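You operate a simulated robot arm through the tools that you are given. There is no shell and no other tool. Be economical: measure what you need, move in short steps, check, and stop when the job is done.

You are at the controls of a simulated two-armed robot. One attempt, no reset.

TASK
Roll the brown long carton's label flat, crate it and draw the strap tight.
Fine: roller back; hold the crate while you draw. Set down upright: red label roller. What is to be rubbed or washed off counts as gone when no trace of it is left.

It is judged by the outcome, as a careful person would: the job done as asked, and still so three seconds after it is handed in. It fails if anything else is knocked over, pushed out of place, dropped, spilled or broken.

THE ROBOT
Two 7-joint arms with two-finger parallel grippers on one trunk, on a base that drives. Base frame: it is fixed to the floor where the robot stands at the start and does not move with it; the origin is under the middle of the robot, x ahead of it, y to its left, z up. Lengths are in m, angles in degrees, forces in N, time in s.
The left shoulder is at the start at [0.07, 0.163, 1.195], the right one opposite. With the tool pointing down near the work surface each hand reaches from about 0.4 to 0.88 m from the robot's upright axis, wherever it stands, measured 20 degrees to its own side. Places, roughly: brown slatted crate [0.6, -0.3, 0.9]; green strap tab [0.5, -0.3, 0.9]. Payload 3.43 kg a hand.
The TCP of each hand is the grasp point between the finger pads, 0.034 m short of the fingertips. In the tool frame z runs along the fingers and y along their closing line. The gripper opens to 0.128 m. The fingers are 0.024 m wide and 0.012 m thick; the gripper's body (0.048 by 0.13 m) begins 0.096 m behind the TCP.
Orientation is that of the tool frame in the base frame, as a unit quaternion [w, x, y, z]. With the fingers straight down and closing along the base's y, the tool's x points along the base's -x, its y along +y and its z along -z.

THE INTERFACE
- The arms move only by the tool move_arm. It takes "left_targets", "right_targets" or both (then of equal length, played together; a hand with none holds still); each is a list of rows, each a list of 7 numbers: the shift along the base's x, y, z in units of 50 mm (1.0 is 50 mm), then the turn, a rotation vector about the base's x, y, z in units of 6 degrees (1.0 is 6 degrees), then the finger opening in m, from 0 to 0.128. In form: [[x, y, z, rx, ry, rz, hand], ...]. A call has 1 to 20 rows; each row shifts and turns the commanded pose from where the row before left it. A call with a number of a shift or a turn outside -1 to 1 is refused whole. A row lasts 0.2 s, in which the tool goes at most 0.05 m and 8.6 degrees; a call with a longer step from one row to the next is refused whole, and so is a gripper value outside its range. Where a pose cannot be reached the arm comes as near as it can. A force on the tool above 90 N (or 10 N above the force at the start of the call, whichever is more), or a blocked arm, ends the call early, and 0.2 s more pass. Each finger travels about 0.153 m/s and halts on what it meets, pressing with about 23 N; the grip force reading is that of the motor and also rises with nothing between the fingers. The clock runs only during rows and for 0.2 s after the last one: add rows that do not move to give the fingers time. The reply holds the time, the measured pose of the TCP, the force on the tool along the base axes, the opening and the grip force, in the units named above and with some noise, with the torque about the TCP (base axes, N m) and any sound that the robot's microphone picked up, and new pictures: "pictures" is both (left out), scene, wrist or none (wrist: the cameras of the hands that moved).
- Cameras (640 x 400 px; columns grow to the right, rows downward): "scene" is now at [0.1294, -0.0308, 1.4389]; the picture's right is [-0.26, -0.97, 0.00], its down [-0.46, 0.12, -0.88] and it looks along [0.85, -0.23, -0.48] (base axes); focal length 214 px, centre (320, 200). "left" rides on the left gripper at [0.076, 0.011, -0.16] in its tool frame; the picture's right is [-0.15, 0.99, 0.00], its down [-0.88, -0.13, -0.46] and it looks along [-0.45, -0.07, 0.89] (tool axes); focal length 234 px, centre (320, 200). "right" rides on the right gripper at [0.076, -0.011, -0.16] in its tool frame; the picture's right is [0.15, 0.99, 0.00], its down [-0.88, 0.13, -0.46] and it looks along [-0.45, 0.07, 0.89] (tool axes); focal length 234 px, centre (320, 200). There is no depth. A picture from a camera that has moved, and an enlarged one, comes with that camera's place and axes in the base frame and with its lens. The place of the scene camera against the robot may be out by one fixed shift of up to 0.018 m in any direction.
- slide_trunk(by): slides the trunk up (or, below 0, down) by that many m; the arms and the scene camera ride with it, the base frame stays. It gives what a move gives, with no picture.
- drive_base(legs): drives the robot by 1 to 6 legs, each [ahead, left, turn to the left] in m, m and degrees, along the robot's own axes; the way and the turn of a leg run together, so that a leg with both is an arc; at most 1.5 m and 180 degrees a leg. The arms and the cameras ride along, it lands a little off, and it stops where it bumps. It gives what a move gives, and a new picture of the scene camera.
- head_to(pan, tilt): turns the head with the scene camera to pan (to the left, within 86 degrees either way) and tilt (down, from -29 to 69), counted from straight ahead of the robot. It gives what a move gives, and a new picture of the scene camera.
- enlarge(camera, box): a new picture of the part [left, top, right, bottom] of that camera's present view, enlarged. It takes no simulated time.
- sign_off(): hands the job in; it is judged then, once.

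Work in short steps. Places have to be worked out from the pictures, the camera data and where the tool is seen: move nearer, look again, correct. Check each grasp and each placing, and mend what went wrong. You have 120 turns and 260 pictures in all, those below and enlarged ones among them. Open the grippers and draw the arms clear of the work before you hand the job in, unless the task says otherwise; then end with one line.

The tools are called after "Request:" by a JSON object that holds its "api" and its "payload". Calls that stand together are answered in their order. move_arm: Moves the arms, as the interface text tells. Its arguments: {"type":"object","properties":{"left_targets":{"type":"array","items":{"type":"array","items":{"type":"number"}}},"right_targets":{"type":"array","items":{"type":"array","items":{"type":"number"}}},"pictures":{"type":"string","enum":["both","scene","wrist","none"]}},"required":[]} The other tools are called the same way: slide_trunk (by) slides the trunk up or down; drive_base (legs) drives the base; head_to (pan, tilt) turns the head that bears the scene camera; enlarge (camera, box) takes an enlarged picture of a part of a camera's view; sign_off () hands the job in.

At the start:

```text
clock: 0.0
left_position: [0.7098, 0.2213, 1.2266]
left_orientation: [0.0, 0.001, 1.0, 0.001]
left_contact_force: [-0.2, 0.1, 0.3]
left_torque: [-0.03, -0.01, 0.0]
left_finger_gap: 0.1281
left_grip_force: 0.1
right_position: [0.479, -0.2062, 1.2881]
right_orientation: [0.0, 0.0, 1.0, 0.0]
right_contact_force: [-0.4, -0.5, 0.6]
right_torque: [-0.02, -0.01, 0.01]
right_finger_gap: 0.1279
right_grip_force: 0.0
trunk travel left (down, up): [-0.675, 0.265]
robot x, y, heading: [-0.0008, -0.0016, -0.1]
head pan, tilt: [-14.9, 28.5]
```

scene: 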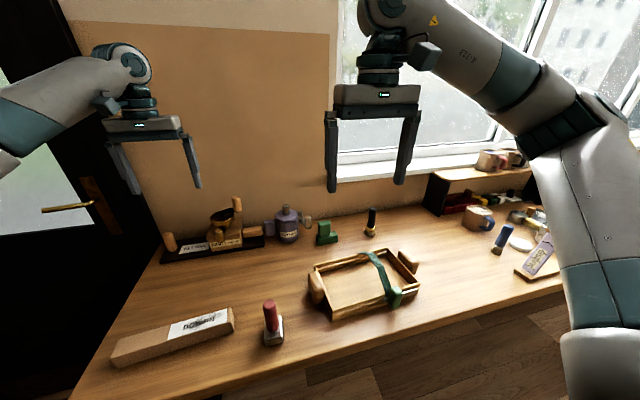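
right: 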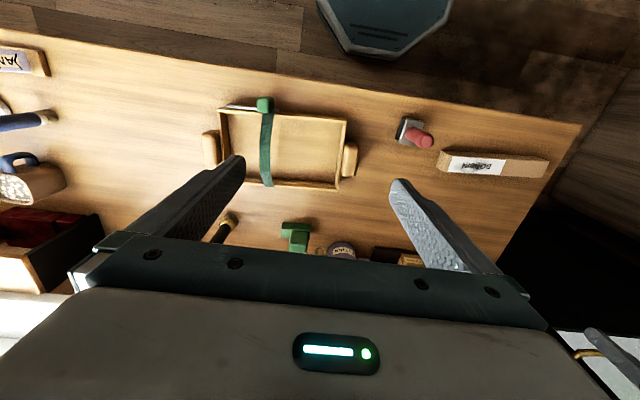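
left: 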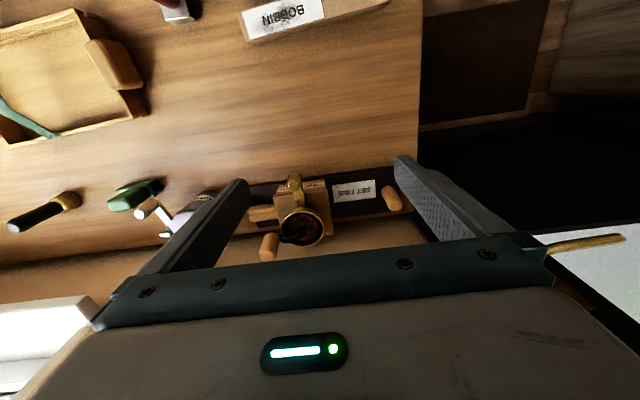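

I'll look closely at the carton, roller and crate in the scene view first.

Request:
{"api": "enlarge", "payload": {"camera": "scene", "box": [100, 280, 300, 380]}}

Request:
{"api": "enlarge", "payload": {"camera": "scene", "box": [290, 230, 440, 330]}}

Request:
{"api": "enlarge", "payload": {"camera": "right", "box": [180, 70, 580, 240]}}

```text
3.20 times, centred on (200, 330) of scene
camera zoom: at [0.1294, -0.0308, 1.4389], right [-0.26, -0.97, 0.0], down [-0.46, 0.12, -0.88], along [0.85, -0.23, -0.48], focal length 686 px, centre (704, -216)
```

zoom: 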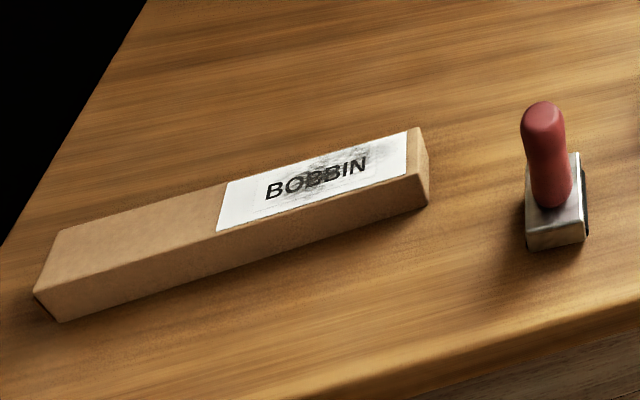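

```text
4.00 times, centred on (365, 280) of scene
camera zoom: at [0.1294, -0.0308, 1.4389], right [-0.26, -0.97, 0.0], down [-0.46, 0.12, -0.88], along [0.85, -0.23, -0.48], focal length 858 px, centre (140, -120)
```

zoom: 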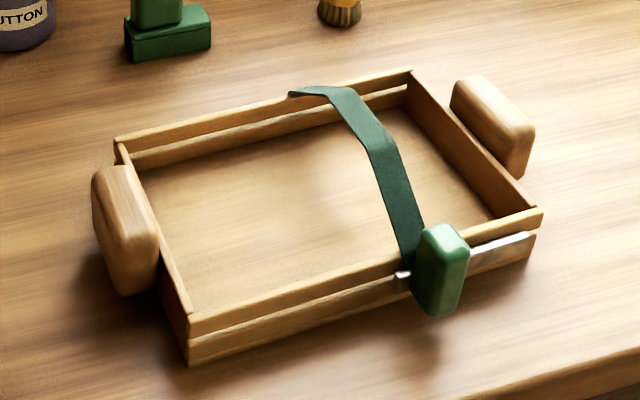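

```text
1.60 times, centred on (380, 155) of right
camera zoom: at [0.4033, -0.2163, 1.4485], right [-0.15, 0.99, 0.0], down [0.88, 0.13, 0.46], along [0.45, 0.07, -0.89], focal length 375 px, centre (224, 272)
```

zoom: 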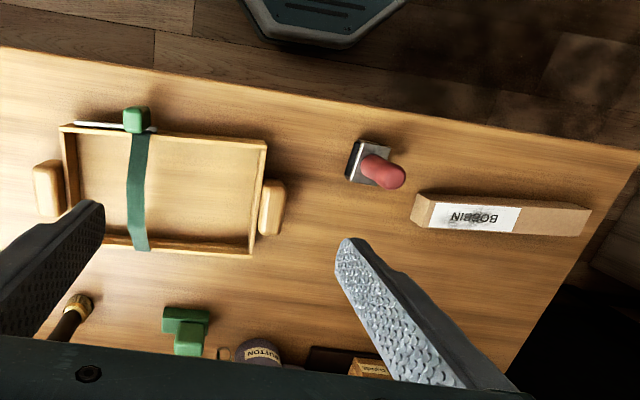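

The roller stands near (0.48, 0.0), the carton runs along y from about (0.535, 0.12) to (0.51, 0.36), and the crate spans y -0.42 to -0.14. I bring both wrist cameras nearer for measuring.

Request:
{"api": "move_arm", "payload": {"left_targets": [[-0.725, -0.35, -0.25, 0, 0, 0, 0.128], [-0.725, -0.35, -0.25, 0, 0, 0, 0.128], [-0.725, -0.35, -0.25, 0, 0, 0, 0.128], [-0.725, -0.35, -0.25, 0, 0, 0, 0.128], [-0.725, -0.35, -0.25, 0, 0, 0, 0.128], [-0.725, -0.35, -0.25, 0, 0, 0, 0.128], [-0.725, -0.35, -0.25, 0, 0, 0, 0.128], [-0.725, -0.35, -0.25, 0, 0, 0, 0.128]], "right_targets": [[-0.15, -0.29, -0.43, 0, 0, 0, 0.128], [-0.15, -0.29, -0.43, 0, 0, 0, 0.128], [-0.15, -0.29, -0.43, 0, 0, 0, 0.128], [-0.15, -0.29, -0.43, 0, 0, 0, 0.128], [-0.15, -0.29, -0.43, 0, 0, 0, 0.128], [-0.15, -0.29, -0.43, 0, 0, 0, 0.128], [-0.15, -0.29, -0.43, 0, 0, 0, 0.128], [-0.15, -0.29, -0.43, 0, 0, 0, 0.128]]}}

```text
clock: 1.8
left_position: [0.4204, 0.0818, 1.1251]
left_orientation: [0.0, 0.0, 1.0, 0.001]
left_contact_force: [0.0, 0.0, 0.7]
left_torque: [0.02, -0.03, 0.0]
left_finger_gap: 0.1278
left_grip_force: 0.1
right_position: [0.4224, -0.3226, 1.1179]
right_orientation: [0.0, 0.0, 1.0, 0.001]
right_contact_force: [-0.7, -0.1, 0.4]
right_torque: [0.06, -0.02, -0.01]
right_finger_gap: 0.1278
right_grip_force: 0.1
trunk travel left (down, up): [-0.675, 0.265]
robot x, y, heading: [-0.0011, 0.0014, -0.1]
head pan, tilt: [-14.9, 28.5]
camera scene: at [0.1282, -0.0328, 1.439], right [-0.26, -0.97, 0.0], down [-0.46, 0.12, -0.88], along [0.85, -0.22, -0.48], focal length 214 px, centre (320, 200)
camera right: at [0.3447, -0.3334, 1.2769], right [-0.15, 0.99, 0.0], down [0.88, 0.13, 0.46], along [0.45, 0.07, -0.89], focal length 234 px, centre (320, 200)
camera left: at [0.344, 0.0934, 1.2855], right [0.15, 0.99, 0.0], down [0.88, -0.13, 0.46], along [0.45, -0.06, -0.89], focal length 234 px, centre (320, 200)
```

scene: 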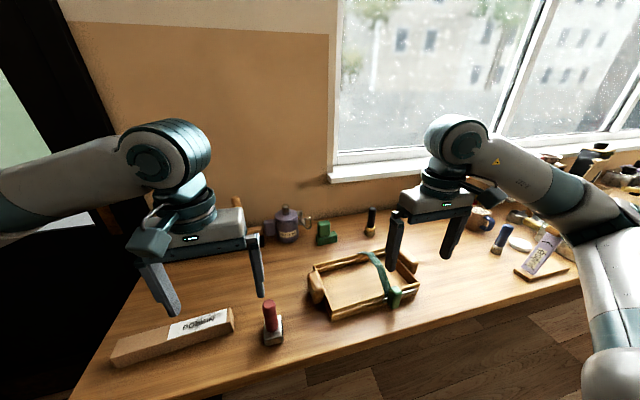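
right: 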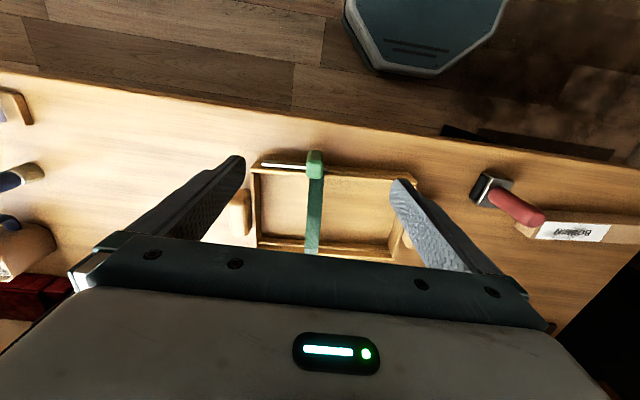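
left: 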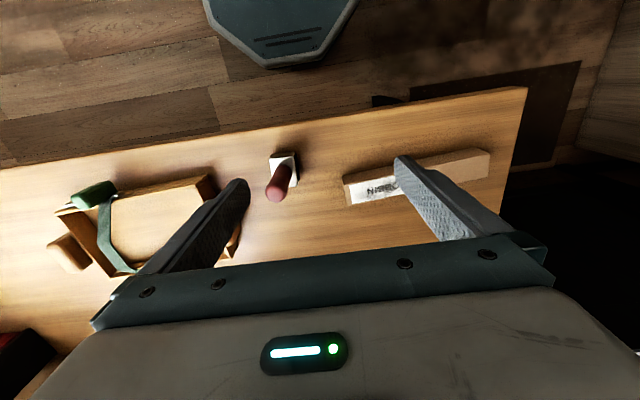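

Request:
{"api": "enlarge", "payload": {"camera": "left", "box": [230, 120, 330, 220]}}

Request:
{"api": "enlarge", "payload": {"camera": "right", "box": [220, 130, 440, 270]}}

Request:
{"api": "enlarge", "payload": {"camera": "left", "box": [330, 130, 510, 230]}}

Request:
{"api": "enlarge", "payload": {"camera": "scene", "box": [240, 285, 310, 355]}}

Request:
{"api": "enlarge", "payload": {"camera": "left", "box": [30, 150, 250, 290]}}

```text
4.00 times, centred on (280, 170) of left
camera zoom: at [0.344, 0.0934, 1.2855], right [0.15, 0.99, 0.0], down [0.88, -0.13, 0.46], along [0.45, -0.06, -0.89], focal length 937 px, centre (480, 320)
```

zoom: 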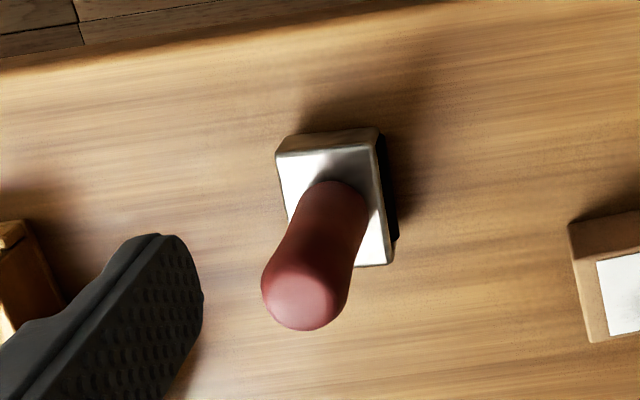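

```text
2.86 times, centred on (330, 200) of right
camera zoom: at [0.3447, -0.3334, 1.2769], right [-0.15, 0.99, 0.0], down [0.88, 0.13, 0.46], along [0.45, 0.07, -0.89], focal length 669 px, centre (291, 200)
```

zoom: 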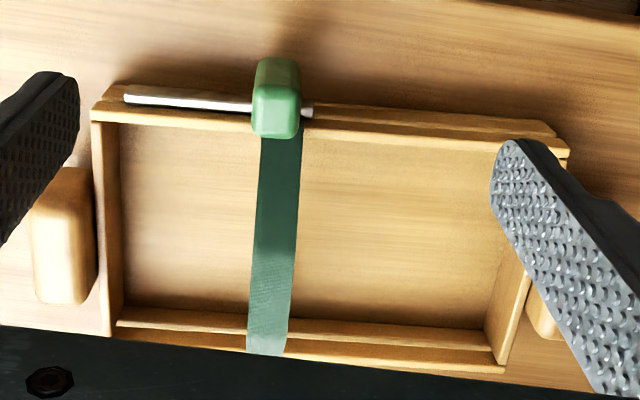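

```text
3.56 times, centred on (420, 180) of left
camera zoom: at [0.344, 0.0934, 1.2855], right [0.15, 0.99, 0.0], down [0.88, -0.13, 0.46], along [0.45, -0.06, -0.89], focal length 833 px, centre (-36, 271)
```

zoom: 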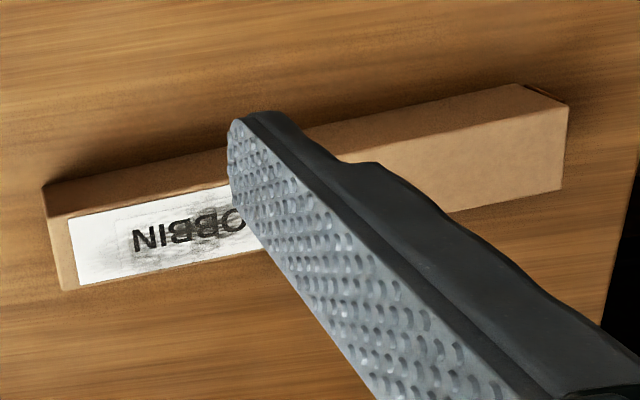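

```text
5.71 times, centred on (275, 320) of scene
camera zoom: at [0.1282, -0.0328, 1.439], right [-0.26, -0.97, 0.0], down [-0.46, 0.12, -0.88], along [0.85, -0.22, -0.48], focal length 1226 px, centre (577, -486)
```

zoom: 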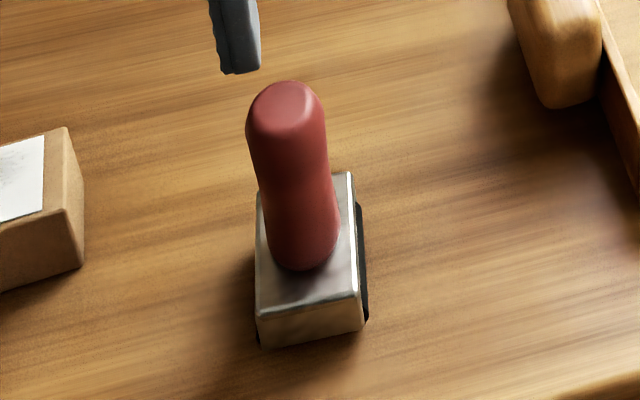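

```text
2.86 times, centred on (140, 220) of left
camera zoom: at [0.344, 0.0934, 1.2855], right [0.15, 0.99, 0.0], down [0.88, -0.13, 0.46], along [0.45, -0.06, -0.89], focal length 669 px, centre (834, 143)
```

zoom: 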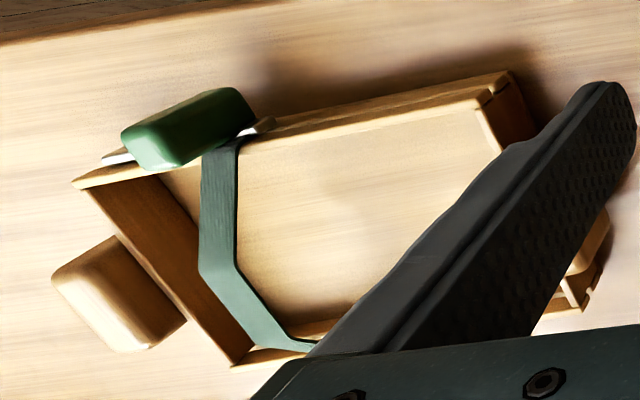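

The roller is about 0.043 (y) by 0.058 (x), centred near (0.482, 0.009) with its top near z 0.97; the strap's apex over the crate is near z 0.93. I move the left hand above the roller's handle and look.

Request:
{"api": "move_arm", "payload": {"left_targets": [[0.41, -0.49, -0.43, 0, 0, 0, 0.1], [0.41, -0.49, -0.43, 0, 0, 0, 0.08], [0.41, -0.49, -0.43, 0, 0, 0, 0.08]]}}

```text
clock: 2.6
left_position: [0.4846, 0.0083, 1.0605]
left_orientation: [0.0, 0.001, 1.0, 0.0]
left_contact_force: [0.7, -0.6, 0.3]
left_torque: [0.05, 0.01, -0.01]
left_finger_gap: 0.0801
left_grip_force: 0.0
right_position: [0.4226, -0.3223, 1.1172]
right_orientation: [-0.001, 0.001, 1.0, 0.0]
right_contact_force: [-0.6, 0.8, 0.8]
right_torque: [0.05, 0.06, -0.02]
right_finger_gap: 0.1281
right_grip_force: 0.1
trunk travel left (down, up): [-0.675, 0.265]
robot x, y, heading: [0.0012, -0.0004, 0.0]
head pan, tilt: [-14.9, 28.5]
camera scene: at [0.1305, -0.0317, 1.4388], right [-0.26, -0.97, 0.0], down [-0.46, 0.12, -0.88], along [0.85, -0.22, -0.48], focal length 214 px, centre (320, 200)
camera left: at [0.4086, 0.021, 1.2208], right [0.15, 0.99, 0.0], down [0.88, -0.13, 0.45], along [0.45, -0.07, -0.89], focal length 234 px, centre (320, 200)
```

scene: 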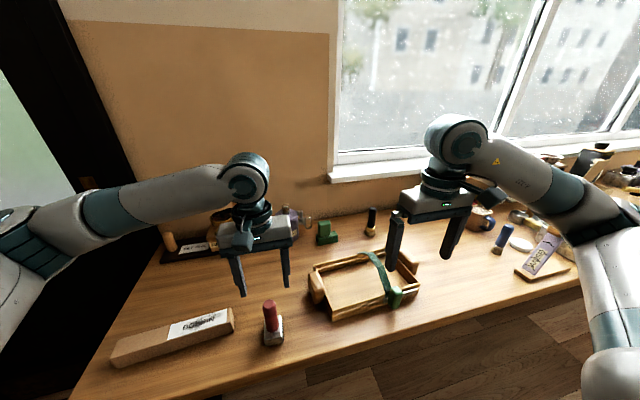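
left: 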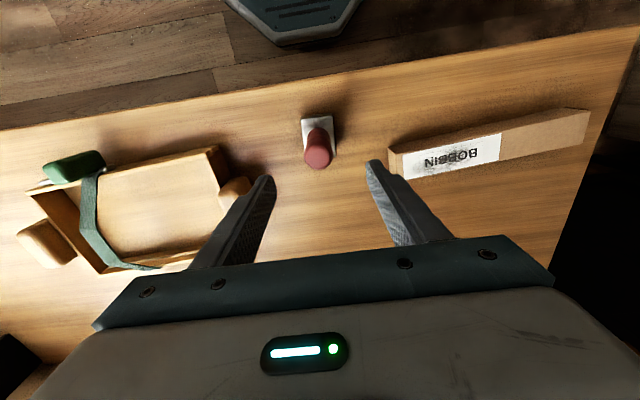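

The handle lies between the fingers; its axis reads about (0.478, 0.008). I descend around it to z 0.945 and close.

Request:
{"api": "move_arm", "payload": {"left_targets": [[-0.04, 0, -0.77, 0, 0, 0, 0.08], [-0.04, 0, -0.77, 0, 0, 0, 0.08], [-0.04, 0, -0.77, 0, 0, 0, 0.08], [0, 0, 0, 0, 0, 0, 0.08]]}}

```text
clock: 3.6
left_position: [0.476, 0.0075, 0.9464]
left_orientation: [0.0, 0.001, 1.0, 0.001]
left_contact_force: [-0.1, -0.9, -0.3]
left_torque: [-0.01, 0.02, 0.03]
left_finger_gap: 0.0798
left_grip_force: 0.1
right_position: [0.4219, -0.3215, 1.1173]
right_orientation: [0.0, -0.001, 1.0, 0.0]
right_contact_force: [0.4, 0.5, 0.3]
right_torque: [0.01, -0.01, 0.02]
right_finger_gap: 0.1278
right_grip_force: 0.1
trunk travel left (down, up): [-0.675, 0.265]
robot x, y, heading: [0.0011, -0.001, -0.2]
head pan, tilt: [-14.9, 28.5]
camera scene: at [0.1292, -0.0312, 1.4389], right [-0.26, -0.97, 0.0], down [-0.46, 0.12, -0.88], along [0.85, -0.23, -0.48], focal length 214 px, centre (320, 200)
camera left: at [0.3981, 0.0196, 1.1064], right [0.15, 0.99, 0.0], down [0.88, -0.13, 0.46], along [0.45, -0.07, -0.89], focal length 234 px, centre (320, 200)
```

scene: 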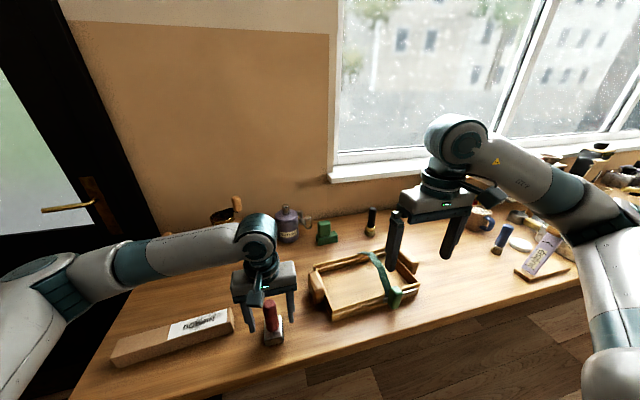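
left: 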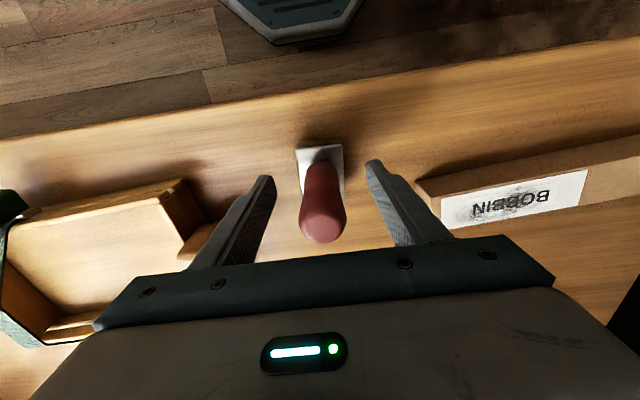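

The handle axis is a few mm farther ahead (x ≈ 0.482); I correct and close on it.

Request:
{"api": "move_arm", "payload": {"left_targets": [[0.12, 0.02, 0, 0, 0, 0, 0.06], [0, 0, 0, 0, 0, 0, 0.03], [0, 0, 0, 0, 0, 0, 0.0], [0, 0, 0, 0, 0, 0, 0.0], [0, 0, 0, 0, 0, 0, 0.0]]}}

```text
clock: 4.8
left_position: [0.4811, 0.0086, 0.9477]
left_orientation: [0.001, 0.0, 1.0, 0.001]
left_contact_force: [-0.3, 0.8, 0.1]
left_torque: [0.08, 0.0, 0.0]
left_finger_gap: 0.0317
left_grip_force: 22.8
right_position: [0.4212, -0.3207, 1.1173]
right_orientation: [0.0, 0.0, 1.0, 0.0]
right_contact_force: [-0.2, -0.4, -1.3]
right_torque: [0.03, 0.0, 0.01]
right_finger_gap: 0.1278
right_grip_force: 0.0
trunk travel left (down, up): [-0.675, 0.265]
robot x, y, heading: [-0.0013, -0.0012, 0.0]
head pan, tilt: [-14.9, 28.5]
camera scene: at [0.1294, -0.0309, 1.4389], right [-0.26, -0.97, 0.0], down [-0.46, 0.12, -0.88], along [0.85, -0.23, -0.48], focal length 214 px, centre (320, 200)
camera left: at [0.404, 0.0205, 1.1067], right [0.15, 0.99, 0.0], down [0.88, -0.13, 0.46], along [0.45, -0.07, -0.89], focal length 234 px, centre (320, 200)
```

scene: 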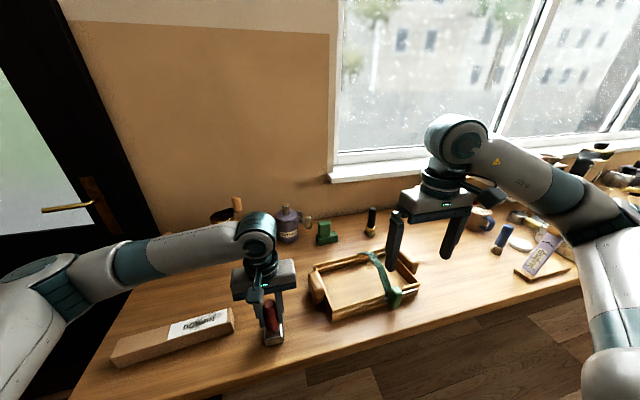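
left: 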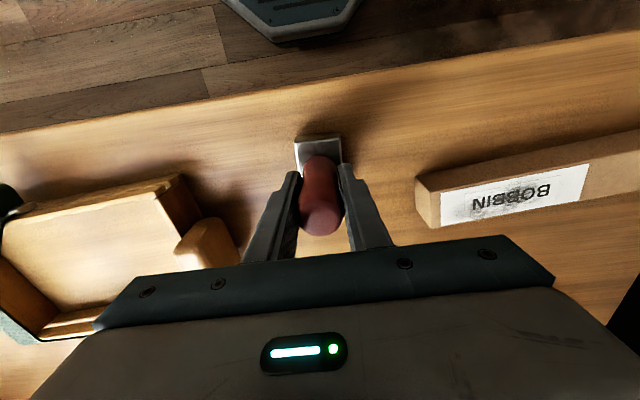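

The handle is gripped (gap 0.032). I lift the roller straight up, then carry it over the label and turn it about +8° to match the carton.

Request:
{"api": "move_arm", "payload": {"left_targets": [[0, 0, 0.82, 0, 0, 0, 0], [0, 0, 0.82, 0, 0, 0, 0], [0.265, 0.757, 0, 0, 0, 0.35, 0], [0.265, 0.757, 0, 0, 0, 0.35, 0], [0.265, 0.757, 0, 0, 0, 0.35, 0], [0.265, 0.757, 0, 0, 0, 0.35, 0], [0, 0, 0, 0, 0, 0, 0]]}}

Request:
{"api": "enlarge", "payload": {"camera": "scene", "box": [100, 240, 300, 365]}}

```text
clock: 6.4
left_position: [0.538, 0.1588, 1.0284]
left_orientation: [0.0, -0.073, 0.997, 0.0]
left_contact_force: [0.2, 0.5, -2.5]
left_torque: [0.06, 0.0, 0.01]
left_finger_gap: 0.031
left_grip_force: 22.9
right_position: [0.4213, -0.3232, 1.117]
right_orientation: [0.0, 0.0, 1.0, 0.0]
right_contact_force: [-1.4, -1.1, 0.1]
right_torque: [0.01, 0.02, 0.02]
right_finger_gap: 0.128
right_grip_force: 0.0
trunk travel left (down, up): [-0.675, 0.265]
robot x, y, heading: [-0.0007, -0.0002, -0.0]
head pan, tilt: [-14.9, 28.5]
camera scene: at [0.1295, -0.0323, 1.4388], right [-0.26, -0.97, 0.0], down [-0.46, 0.12, -0.88], along [0.85, -0.23, -0.48], focal length 214 px, centre (320, 200)
camera left: at [0.4603, 0.16, 1.1877], right [0.0, 1.0, 0.0], down [0.89, 0.0, 0.46], along [0.46, 0.0, -0.89], focal length 234 px, centre (320, 200)
```

scene: 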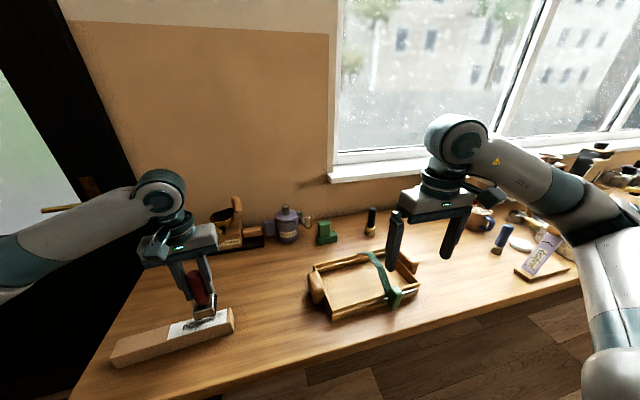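
left: 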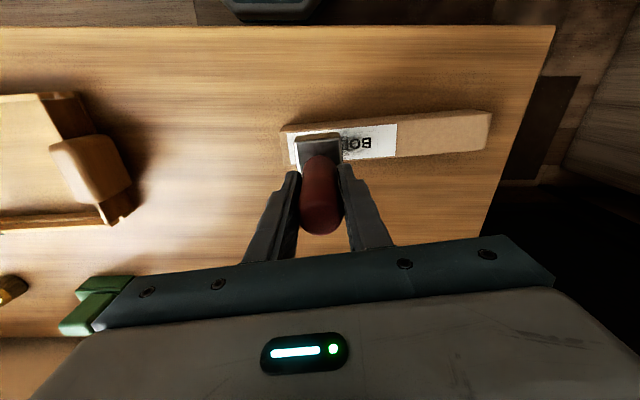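

```text
3.20 times, centred on (200, 302) of scene
camera zoom: at [0.1295, -0.0323, 1.4388], right [-0.26, -0.97, 0.0], down [-0.46, 0.12, -0.88], along [0.85, -0.23, -0.48], focal length 686 px, centre (704, -128)
```

zoom: 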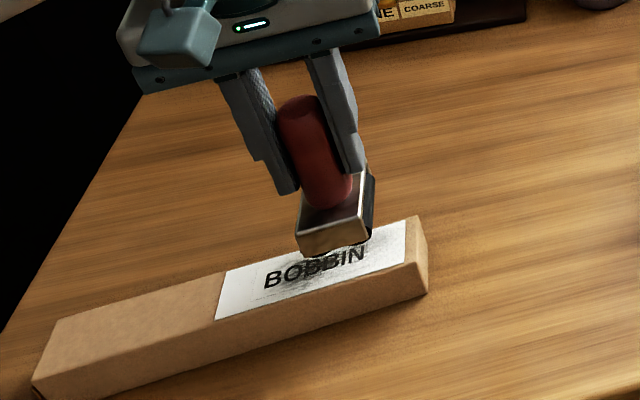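

The roller is a cylinder with its axis across the carton, centred over the label. I lower gently to touch the label.

Request:
{"api": "move_arm", "payload": {"left_targets": [[0, 0, -0.3, 0, 0, 0, 0], [0, 0, -0.3, 0, 0, 0, 0], [0, 0, -0.06, 0, 0, 0, 0], [0, 0, -0.04, 0, 0, 0, 0]], "pictures": "none"}}

```text
clock: 7.4
left_position: [0.5347, 0.159, 0.9945]
left_orientation: [0.0, -0.072, 0.997, 0.001]
left_contact_force: [-0.9, -0.4, -1.7]
left_torque: [0.0, -0.01, 0.02]
left_finger_gap: 0.0313
left_grip_force: 22.6
right_position: [0.4226, -0.3216, 1.1165]
right_orientation: [-0.001, 0.0, 1.0, 0.0]
right_contact_force: [-0.4, 0.2, -0.3]
right_torque: [0.02, 0.03, 0.03]
right_finger_gap: 0.1278
right_grip_force: 0.0
trunk travel left (down, up): [-0.675, 0.265]
robot x, y, heading: [-0.0011, 0.0003, 0.1]
head pan, tilt: [-14.9, 28.5]
```

Still free (only the roller's weight is felt). I lower in 2 mm steps.

Request:
{"api": "move_arm", "payload": {"left_targets": [[0, 0, -0.04, 0, 0, 0, 0], [0, 0, -0.04, 0, 0, 0, 0]], "pictures": "none"}}

Request:
{"api": "move_arm", "payload": {"left_targets": [[0, 0, -0.04, 0, 0, 0, 0]], "pictures": "wrist"}}

```text
clock: 8.0
left_position: [0.5348, 0.1573, 0.9925]
left_orientation: [0.002, -0.073, 0.997, -0.001]
left_contact_force: [1.7, 0.7, 12.1]
left_torque: [0.33, 0.07, 0.02]
left_finger_gap: 0.0315
left_grip_force: 23.0
right_position: [0.4213, -0.3208, 1.1175]
right_orientation: [0.0, 0.001, 1.0, 0.0]
right_contact_force: [0.4, 0.2, -0.5]
right_torque: [0.0, 0.0, -0.02]
right_finger_gap: 0.1281
right_grip_force: 0.1
trunk travel left (down, up): [-0.675, 0.265]
robot x, y, heading: [0.0008, -0.0038, -0.0]
head pan, tilt: [-14.9, 28.5]
```

```text
clock: 8.4
left_position: [0.534, 0.1579, 0.991]
left_orientation: [0.002, -0.073, 0.997, 0.001]
left_contact_force: [3.2, -0.4, 20.9]
left_torque: [-0.26, -0.05, 0.04]
left_finger_gap: 0.0318
left_grip_force: 23.5
right_position: [0.42, -0.3212, 1.1171]
right_orientation: [-0.001, -0.001, 1.0, 0.0]
right_contact_force: [0.1, 0.6, 0.4]
right_torque: [0.0, -0.01, -0.01]
right_finger_gap: 0.128
right_grip_force: 0.0
trunk travel left (down, up): [-0.675, 0.265]
robot x, y, heading: [0.0, 0.0015, 0.1]
head pan, tilt: [-14.9, 28.5]
camera left: at [0.4555, 0.1593, 1.1505], right [0.0, 1.0, 0.0], down [0.89, 0.0, 0.46], along [0.46, 0.0, -0.89], focal length 234 px, centre (320, 200)
```

left: 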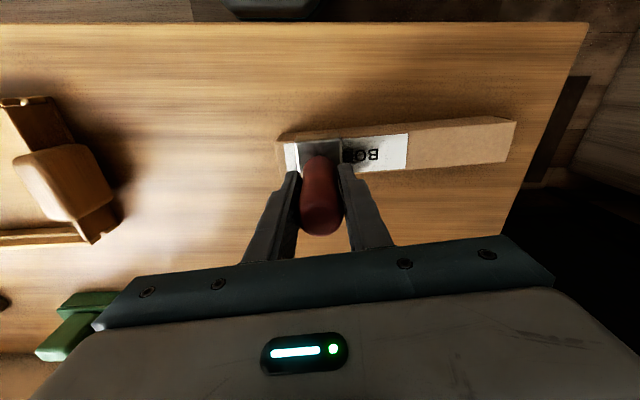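

Contact at about 20 N, centred on the carton. I start rolling along the carton towards +y.

Request:
{"api": "move_arm", "payload": {"left_targets": [[-0.02, 0.25, 0, 0, 0, 0, 0], [-0.02, 0.25, 0, 0, 0, 0, 0], [-0.02, 0.25, 0, 0, 0, 0, 0]], "pictures": "wrist"}}

```text
clock: 9.2
left_position: [0.5291, 0.1972, 0.9896]
left_orientation: [0.001, -0.072, 0.997, 0.001]
left_contact_force: [0.5, -7.8, 17.6]
left_torque: [-0.79, 0.01, 0.07]
left_finger_gap: 0.0314
left_grip_force: 22.8
right_position: [0.42, -0.322, 1.1173]
right_orientation: [0.001, 0.001, 1.0, -0.001]
right_contact_force: [0.1, 0.6, 0.4]
right_torque: [0.0, 0.03, -0.04]
right_finger_gap: 0.128
right_grip_force: 0.2
trunk travel left (down, up): [-0.675, 0.265]
robot x, y, heading: [0.0004, 0.0007, 0.0]
head pan, tilt: [-14.9, 28.5]
camera left: at [0.4517, 0.1987, 1.1495], right [0.0, 1.0, 0.0], down [0.89, 0.0, 0.46], along [0.46, 0.0, -0.89], focal length 234 px, centre (320, 200)
```

left: 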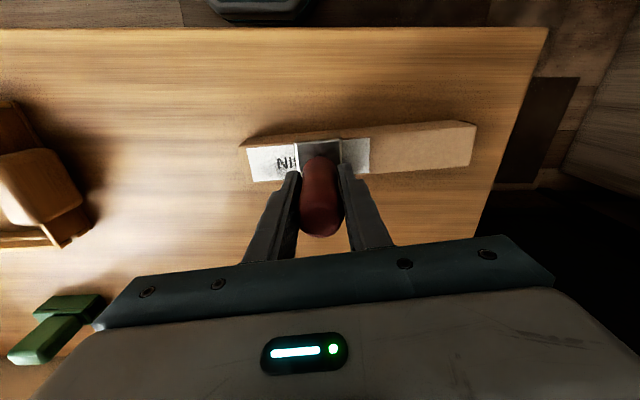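

The roller travels while the carton stays put. I continue to the label's end.

Request:
{"api": "move_arm", "payload": {"left_targets": [[-0.02, 0.26, 0, 0, 0, 0, 0], [-0.02, 0.26, 0, 0, 0, 0, 0], [-0.02, 0.26, 0, 0, 0, 0, 0], [-0.02, 0.26, 0, 0, 0, 0, 0], [-0.02, 0.26, 0, 0, 0, 0, 0]], "pictures": "wrist"}}

Request:
{"api": "enlarge", "payload": {"camera": "left", "box": [170, 90, 430, 200]}}

```text
clock: 10.4
left_position: [0.5243, 0.2593, 0.9883]
left_orientation: [0.001, -0.073, 0.997, 0.001]
left_contact_force: [0.7, -7.4, 21.3]
left_torque: [-0.82, -0.04, 0.05]
left_finger_gap: 0.0316
left_grip_force: 22.8
right_position: [0.4196, -0.3221, 1.1183]
right_orientation: [0.001, 0.0, 1.0, 0.001]
right_contact_force: [0.3, 0.3, 0.4]
right_torque: [-0.03, -0.01, -0.01]
right_finger_gap: 0.1281
right_grip_force: 0.1
trunk travel left (down, up): [-0.675, 0.265]
robot x, y, heading: [0.0011, 0.002, 0.0]
head pan, tilt: [-14.9, 28.5]
camera left: at [0.4468, 0.2606, 1.1485], right [0.0, 1.0, 0.0], down [0.89, 0.0, 0.46], along [0.46, 0.0, -0.89], focal length 234 px, centre (320, 200)
```

left: 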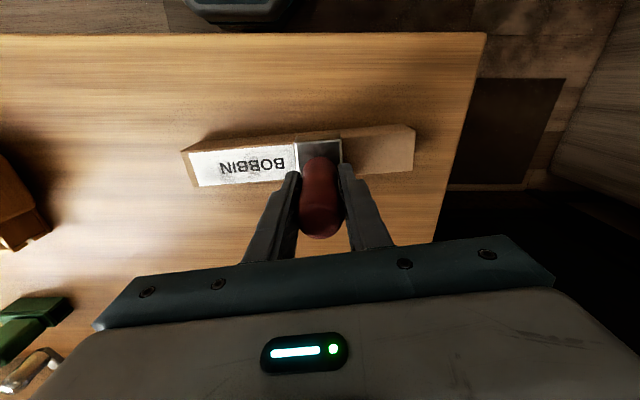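

```text
2.46 times, centred on (300, 145) of left
camera zoom: at [0.4468, 0.2606, 1.1485], right [0.0, 1.0, 0.0], down [0.89, 0.0, 0.46], along [0.46, 0.0, -0.89], focal length 576 px, centre (369, 335)
```

zoom: 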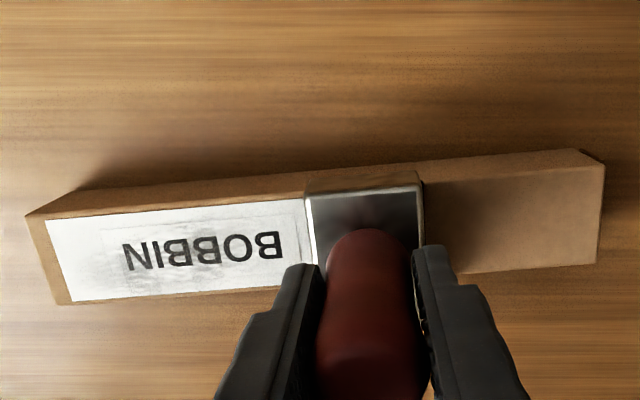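

One pass thinned the grey blister without shifting the carton. I roll back to the end and forth again.

Request:
{"api": "move_arm", "payload": {"left_targets": [[0.025, -0.3, 0, 0, 0, 0, 0], [0.025, -0.3, 0, 0, 0, 0, 0], [0.025, -0.3, 0, 0, 0, 0, 0], [0.025, -0.3, 0, 0, 0, 0, 0], [0.025, -0.3, 0, 0, 0, 0, 0], [0.025, -0.3, 0, 0, 0, 0, 0], [0.025, -0.3, 0, 0, 0, 0, 0], [0.025, -0.3, 0, 0, 0, 0, 0], [0.025, -0.3, 0, 0, 0, 0, 0], [-0.025, 0.3, 0, 0, 0, 0, 0], [-0.025, 0.3, 0, 0, 0, 0, 0], [-0.025, 0.3, 0, 0, 0, 0, 0], [-0.025, 0.3, 0, 0, 0, 0, 0], [-0.025, 0.3, 0, 0, 0, 0, 0], [-0.025, 0.3, 0, 0, 0, 0, 0], [-0.025, 0.3, 0, 0, 0, 0, 0], [-0.025, 0.3, 0, 0, 0, 0, 0], [-0.025, 0.3, 0, 0, 0, 0, 0]], "pictures": "none"}}

Request:
{"api": "enlarge", "payload": {"camera": "left", "box": [170, 90, 430, 200]}}

```text
clock: 14.2
left_position: [0.5269, 0.2611, 0.9867]
left_orientation: [0.001, -0.072, 0.997, 0.001]
left_contact_force: [-0.2, -1.5, 3.1]
left_torque: [-0.39, 0.0, -0.02]
left_finger_gap: 0.0312
left_grip_force: 23.0
right_position: [0.4214, -0.3207, 1.118]
right_orientation: [0.0, 0.0, 1.0, 0.0]
right_contact_force: [0.0, 0.4, -0.4]
right_torque: [0.01, 0.0, 0.01]
right_finger_gap: 0.1282
right_grip_force: 0.0
trunk travel left (down, up): [-0.675, 0.265]
robot x, y, heading: [0.0002, -0.0017, 0.4]
head pan, tilt: [-14.9, 28.5]
```

```text
2.46 times, centred on (300, 145) of left
camera zoom: at [0.4487, 0.2619, 1.1473], right [0.0, 1.0, 0.0], down [0.89, 0.0, 0.46], along [0.46, 0.0, -0.89], focal length 576 px, centre (369, 335)
```

zoom: 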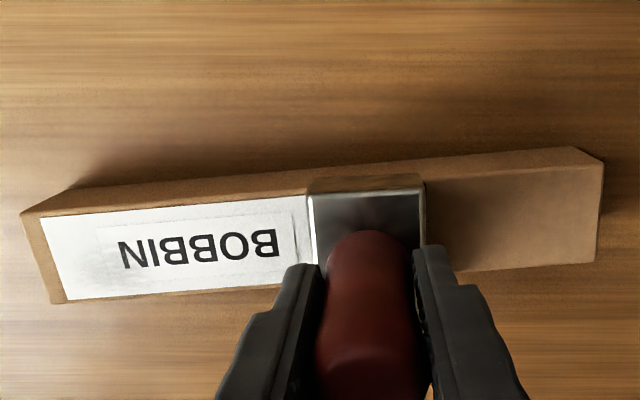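

Only a faint grey remains near the N, and the pressing force dropped to 3 N. I press 2.5 mm deeper and make another back-and-forth.

Request:
{"api": "move_arm", "payload": {"left_targets": [[0, 0, -0.05, 0, 0, 0, 0], [0.025, -0.3, 0, 0, 0, 0, 0], [0.025, -0.3, 0, 0, 0, 0, 0], [0.025, -0.3, 0, 0, 0, 0, 0], [0.025, -0.3, 0, 0, 0, 0, 0], [0.025, -0.3, 0, 0, 0, 0, 0], [0.025, -0.3, 0, 0, 0, 0, 0], [0.025, -0.3, 0, 0, 0, 0, 0], [0.025, -0.3, 0, 0, 0, 0, 0], [0.025, -0.3, 0, 0, 0, 0, 0], [-0.025, 0.3, 0, 0, 0, 0, 0], [-0.025, 0.3, 0, 0, 0, 0, 0], [-0.025, 0.3, 0, 0, 0, 0, 0], [-0.025, 0.3, 0, 0, 0, 0, 0], [-0.025, 0.3, 0, 0, 0, 0, 0], [-0.025, 0.3, 0, 0, 0, 0, 0], [-0.025, 0.3, 0, 0, 0, 0, 0], [-0.025, 0.3, 0, 0, 0, 0, 0], [-0.025, 0.3, 0, 0, 0, 0, 0]], "pictures": "none"}}

Request:
{"api": "enlarge", "payload": {"camera": "left", "box": [170, 110, 330, 200]}}

```text
clock: 18.2
left_position: [0.5268, 0.262, 0.986]
left_orientation: [0.001, -0.071, 0.997, -0.001]
left_contact_force: [-0.1, 0.1, 0.0]
left_torque: [-0.14, -0.03, 0.0]
left_finger_gap: 0.0313
left_grip_force: 22.8
right_position: [0.4205, -0.3208, 1.1177]
right_orientation: [0.0, 0.0, 1.0, 0.001]
right_contact_force: [1.1, 0.4, -0.4]
right_torque: [-0.04, -0.01, -0.01]
right_finger_gap: 0.128
right_grip_force: 0.1
trunk travel left (down, up): [-0.675, 0.265]
robot x, y, heading: [-0.0009, -0.0002, -0.0]
head pan, tilt: [-14.9, 28.5]
```

```text
4.00 times, centred on (250, 155) of left
camera zoom: at [0.4488, 0.2635, 1.1456], right [0.0, 1.0, 0.0], down [0.89, 0.0, 0.46], along [0.46, 0.0, -0.89], focal length 937 px, centre (600, 380)
```

zoom: 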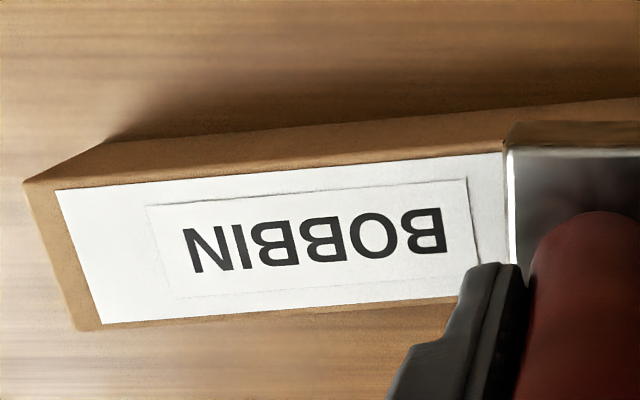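

The grey is gone; only a faint rectangle outline shows around the word. I make one more pass to see whether it is a trace or part of the print.

Request:
{"api": "move_arm", "payload": {"left_targets": [[0, 0, -0.06, 0, 0, 0, 0], [0.025, -0.3, 0, 0, 0, 0, 0], [0.025, -0.3, 0, 0, 0, 0, 0], [0.025, -0.3, 0, 0, 0, 0, 0], [0.025, -0.3, 0, 0, 0, 0, 0], [0.025, -0.3, 0, 0, 0, 0, 0], [0.025, -0.3, 0, 0, 0, 0, 0], [0.025, -0.3, 0, 0, 0, 0, 0], [0.025, -0.3, 0, 0, 0, 0, 0], [0.025, -0.3, 0, 0, 0, 0, 0], [-0.025, 0.3, 0, 0, 0, 0, 0], [-0.025, 0.3, 0, 0, 0, 0, 0], [-0.025, 0.3, 0, 0, 0, 0, 0], [-0.025, 0.3, 0, 0, 0, 0, 0], [-0.025, 0.3, 0, 0, 0, 0, 0], [-0.025, 0.3, 0, 0, 0, 0, 0], [-0.025, 0.3, 0, 0, 0, 0, 0], [-0.025, 0.3, 0, 0, 0, 0, 0], [-0.025, 0.3, 0, 0, 0, 0, 0]], "pictures": "none"}}

Request:
{"api": "enlarge", "payload": {"camera": "left", "box": [170, 110, 330, 200]}}

```text
clock: 22.2
left_position: [0.5256, 0.2612, 0.9848]
left_orientation: [0.001, -0.072, 0.997, 0.0]
left_contact_force: [0.3, -5.5, 16.8]
left_torque: [-0.53, -0.19, -0.02]
left_finger_gap: 0.0309
left_grip_force: 23.1
right_position: [0.4202, -0.3222, 1.1179]
right_orientation: [0.001, 0.0, 1.0, 0.0]
right_contact_force: [-0.6, -0.6, 0.1]
right_torque: [-0.02, 0.01, 0.03]
right_finger_gap: 0.128
right_grip_force: 0.0
trunk travel left (down, up): [-0.675, 0.265]
robot x, y, heading: [-0.0006, 0.0018, 0.2]
head pan, tilt: [-14.9, 28.5]
```

```text
4.00 times, centred on (250, 155) of left
camera zoom: at [0.4487, 0.2618, 1.1435], right [0.0, 1.0, 0.0], down [0.89, 0.0, 0.46], along [0.46, 0.0, -0.89], focal length 937 px, centre (600, 380)
```

zoom: 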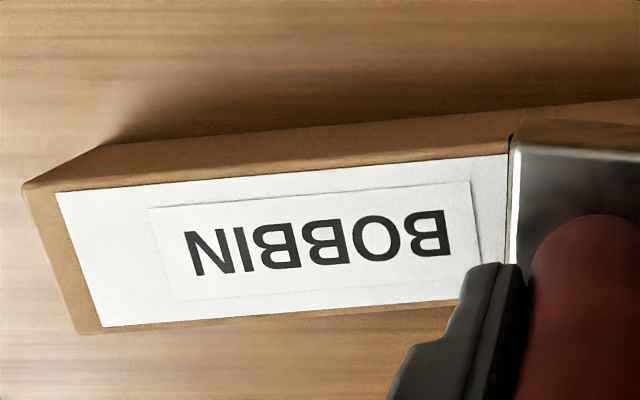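

Unchanged, so the outline is part of the print; the label is flat and clean. I lift the roller and carry it back above its original spot, undoing the turn.

Request:
{"api": "move_arm", "payload": {"left_targets": [[0, 0, 0.5, 0, 0, 0, 0], [0, 0, 0.5, 0, 0, 0, 0], [-0.127, -0.72, 0, 0, 0, -0.2, 0], [-0.127, -0.72, 0, 0, 0, -0.2, 0], [-0.127, -0.72, 0, 0, 0, -0.2, 0], [-0.127, -0.72, 0, 0, 0, -0.2, 0], [-0.127, -0.72, 0, 0, 0, -0.2, 0], [-0.127, -0.72, -0.3, 0, 0, -0.2, 0], [-0.127, -0.72, -0.4, 0, 0, -0.2, 0], [0, 0, -0.4, 0, 0, 0, 0], [0, 0, 0, 0, 0, 0, 0]]}}

Request:
{"api": "enlarge", "payload": {"camera": "left", "box": [240, 110, 400, 220]}}

Request:
{"api": "enlarge", "payload": {"camera": "scene", "box": [220, 270, 330, 360]}}

```text
clock: 24.6
left_position: [0.4805, 0.008, 0.9792]
left_orientation: [0.0, 0.0, 1.0, 0.001]
left_contact_force: [-0.1, 0.1, -2.2]
left_torque: [-0.01, -0.01, 0.02]
left_finger_gap: 0.0309
left_grip_force: 23.0
right_position: [0.421, -0.3216, 1.1164]
right_orientation: [0.0, 0.0, 1.0, -0.001]
right_contact_force: [-0.1, 0.5, -0.5]
right_torque: [0.03, 0.01, 0.0]
right_finger_gap: 0.1279
right_grip_force: 0.1
trunk travel left (down, up): [-0.675, 0.265]
robot x, y, heading: [0.0008, -0.002, 0.3]
head pan, tilt: [-14.9, 28.5]
camera scene: at [0.1293, -0.0313, 1.4389], right [-0.26, -0.97, 0.0], down [-0.46, 0.12, -0.88], along [0.85, -0.23, -0.48], focal length 214 px, centre (320, 200)
camera left: at [0.4043, 0.0199, 1.1395], right [0.15, 0.99, 0.0], down [0.88, -0.13, 0.46], along [0.45, -0.07, -0.89], focal length 234 px, centre (320, 200)
```

scene: 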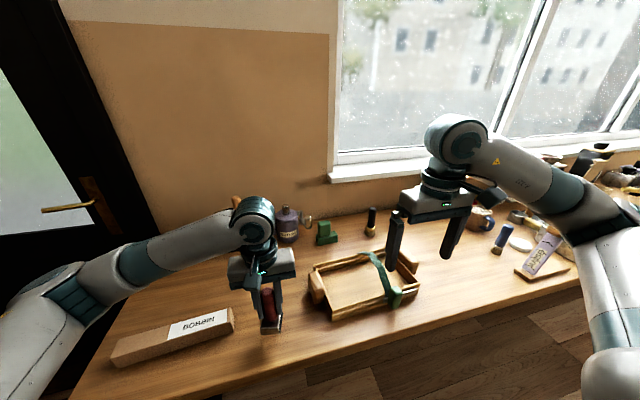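
left: 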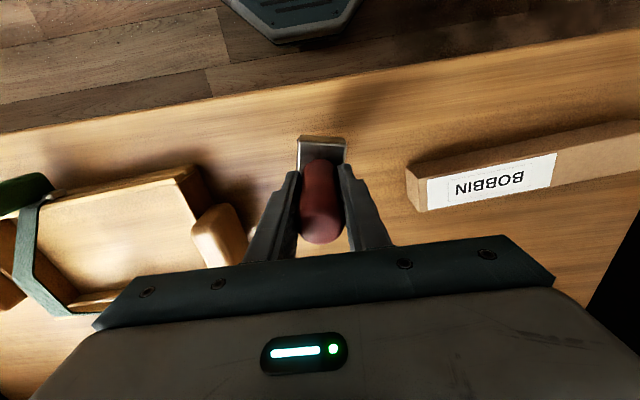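

```text
3.64 times, centred on (320, 165) of left
camera zoom: at [0.4043, 0.0199, 1.1395], right [0.15, 0.99, 0.0], down [0.88, -0.13, 0.46], along [0.45, -0.07, -0.89], focal length 852 px, centre (320, 327)
```

zoom: 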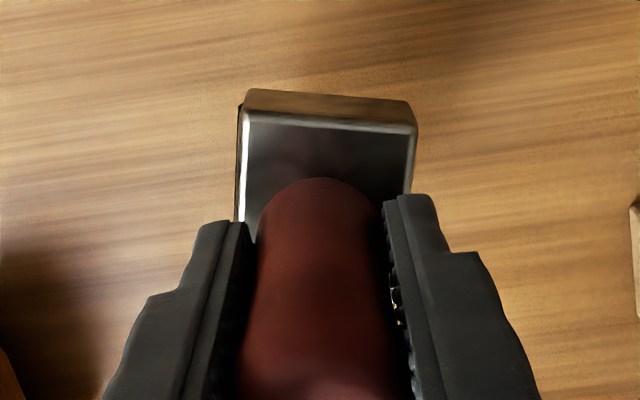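

```text
4.44 times, centred on (275, 315) of scene
camera zoom: at [0.1293, -0.0313, 1.4389], right [-0.26, -0.97, 0.0], down [-0.46, 0.12, -0.88], along [0.85, -0.23, -0.48], focal length 953 px, centre (520, -311)
```

zoom: 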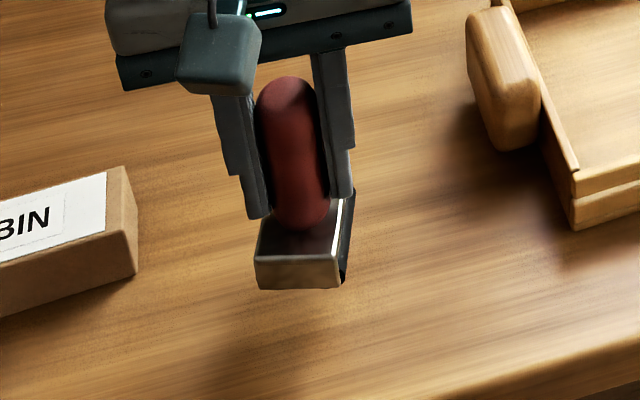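

The roller is upright above its spot, but has twisted about 8° in the grip. I turn it back and lower it to just above the table.

Request:
{"api": "move_arm", "payload": {"left_targets": [[0, 0, -0.3, 0, 0, 0.7, 0], [0, 0, -0.3, 0, 0, 0.7, 0], [0, 0, -0.06, 0, 0, 0, 0], [0, 0, -0.06, 0, 0, 0, 0]], "pictures": "wrist"}}

```text
clock: 25.6
left_position: [0.4815, 0.0107, 0.9424]
left_orientation: [0.0, -0.073, 0.997, 0.001]
left_contact_force: [-0.8, -0.3, -2.2]
left_torque: [-0.02, 0.01, -0.02]
left_finger_gap: 0.0305
left_grip_force: 22.7
right_position: [0.4217, -0.3212, 1.1176]
right_orientation: [0.0, 0.0, 1.0, 0.0]
right_contact_force: [0.5, -0.1, -0.6]
right_torque: [0.0, 0.03, 0.02]
right_finger_gap: 0.1279
right_grip_force: 0.1
trunk travel left (down, up): [-0.675, 0.265]
robot x, y, heading: [0.0009, 0.0005, 0.1]
head pan, tilt: [-14.9, 28.5]
camera left: at [0.4045, 0.0115, 1.1017], right [0.0, 1.0, 0.0], down [0.89, 0.0, 0.46], along [0.46, 0.0, -0.89], focal length 234 px, centre (320, 200)
```

left: 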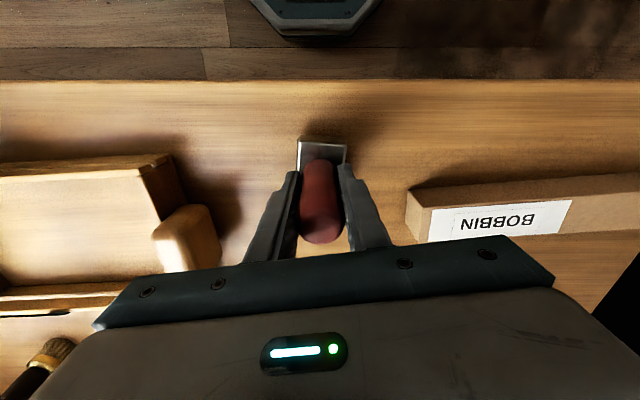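

Still slightly above the table; I lower in 1.5 mm steps until contact.

Request:
{"api": "move_arm", "payload": {"left_targets": [[0, 0, -0.03, 0, 0, 0, 0], [0, 0, -0.02, 0, 0, 0, 0]], "pictures": "none"}}

```text
clock: 26.2
left_position: [0.4825, 0.0099, 0.9413]
left_orientation: [0.0, -0.074, 0.997, 0.001]
left_contact_force: [0.6, 0.2, 0.9]
left_torque: [0.0, -0.1, 0.0]
left_finger_gap: 0.0308
left_grip_force: 23.1
right_position: [0.4208, -0.3201, 1.1181]
right_orientation: [0.0, 0.0, 1.0, 0.0]
right_contact_force: [-0.7, 0.1, 0.9]
right_torque: [0.03, -0.03, 0.02]
right_finger_gap: 0.1282
right_grip_force: 0.0
trunk travel left (down, up): [-0.675, 0.265]
robot x, y, heading: [0.0001, 0.0021, -0.0]
head pan, tilt: [-14.9, 28.5]
```

It is standing on the table. I open, wait, and rise straight up.

Request:
{"api": "move_arm", "payload": {"left_targets": [[0, 0, 0, 0, 0, 0, 0.04], [0, 0, 0, 0, 0, 0, 0.06], [0, 0, 0, 0, 0, 0, 0.08], [0, 0, 0.8, 0, 0, 0, 0.08], [0, 0, 0.9, 0, 0, 0, 0.08], [0, 0, 0.9, 0, 0, 0, 0.08]]}}

Request:
{"api": "enlarge", "payload": {"camera": "scene", "box": [220, 270, 330, 360]}}

```text
clock: 27.6
left_position: [0.481, 0.0087, 1.0696]
left_orientation: [0.0, -0.073, 0.997, 0.0]
left_contact_force: [0.3, -0.2, 0.1]
left_torque: [-0.03, 0.0, 0.02]
left_finger_gap: 0.0802
left_grip_force: 0.1
right_position: [0.4207, -0.3209, 1.118]
right_orientation: [0.001, 0.001, 1.0, 0.0]
right_contact_force: [1.0, -0.6, -1.0]
right_torque: [0.01, -0.01, 0.0]
right_finger_gap: 0.1284
right_grip_force: 0.1
trunk travel left (down, up): [-0.675, 0.265]
robot x, y, heading: [-0.0011, 0.0016, -0.0]
head pan, tilt: [-14.9, 28.5]
camera scene: at [0.1285, -0.0311, 1.4389], right [-0.26, -0.97, 0.0], down [-0.46, 0.12, -0.88], along [0.85, -0.23, -0.48], focal length 214 px, centre (320, 200)
camera left: at [0.4042, 0.0098, 1.2294], right [0.0, 1.0, 0.0], down [0.89, 0.0, 0.46], along [0.46, 0.0, -0.89], focal length 234 px, centre (320, 200)
```

scene: 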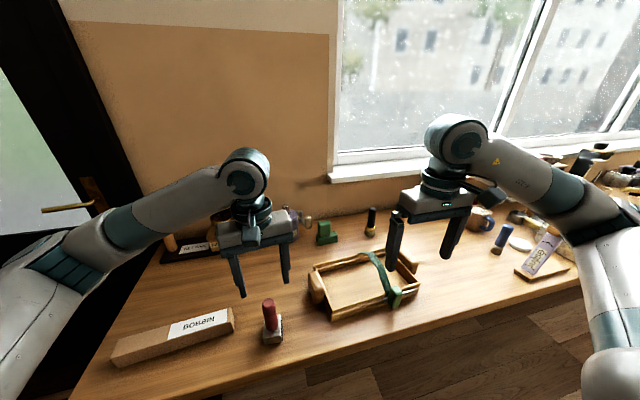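
left: 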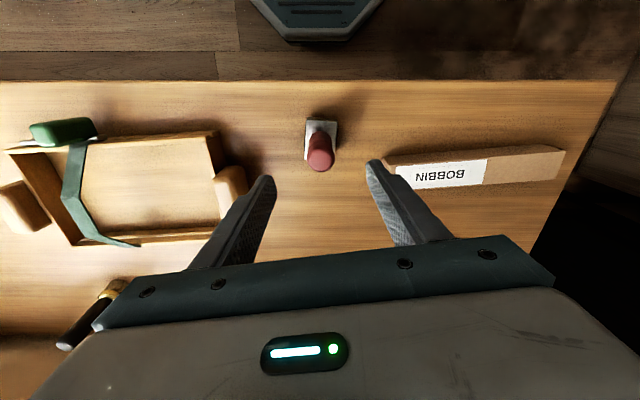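

```text
4.44 times, centred on (275, 315) of scene
camera zoom: at [0.1285, -0.0311, 1.4389], right [-0.26, -0.97, 0.0], down [-0.46, 0.12, -0.88], along [0.85, -0.23, -0.48], focal length 953 px, centre (520, -311)
```

zoom: 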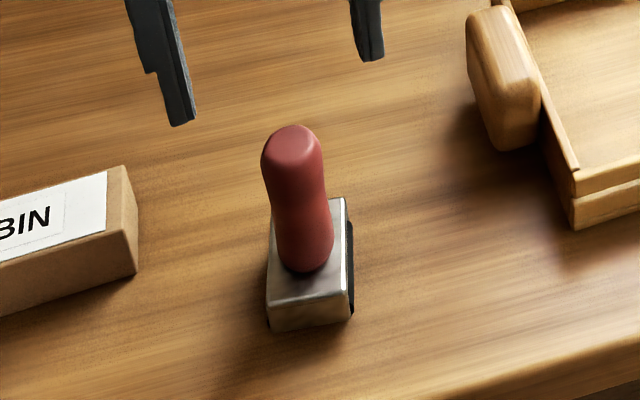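

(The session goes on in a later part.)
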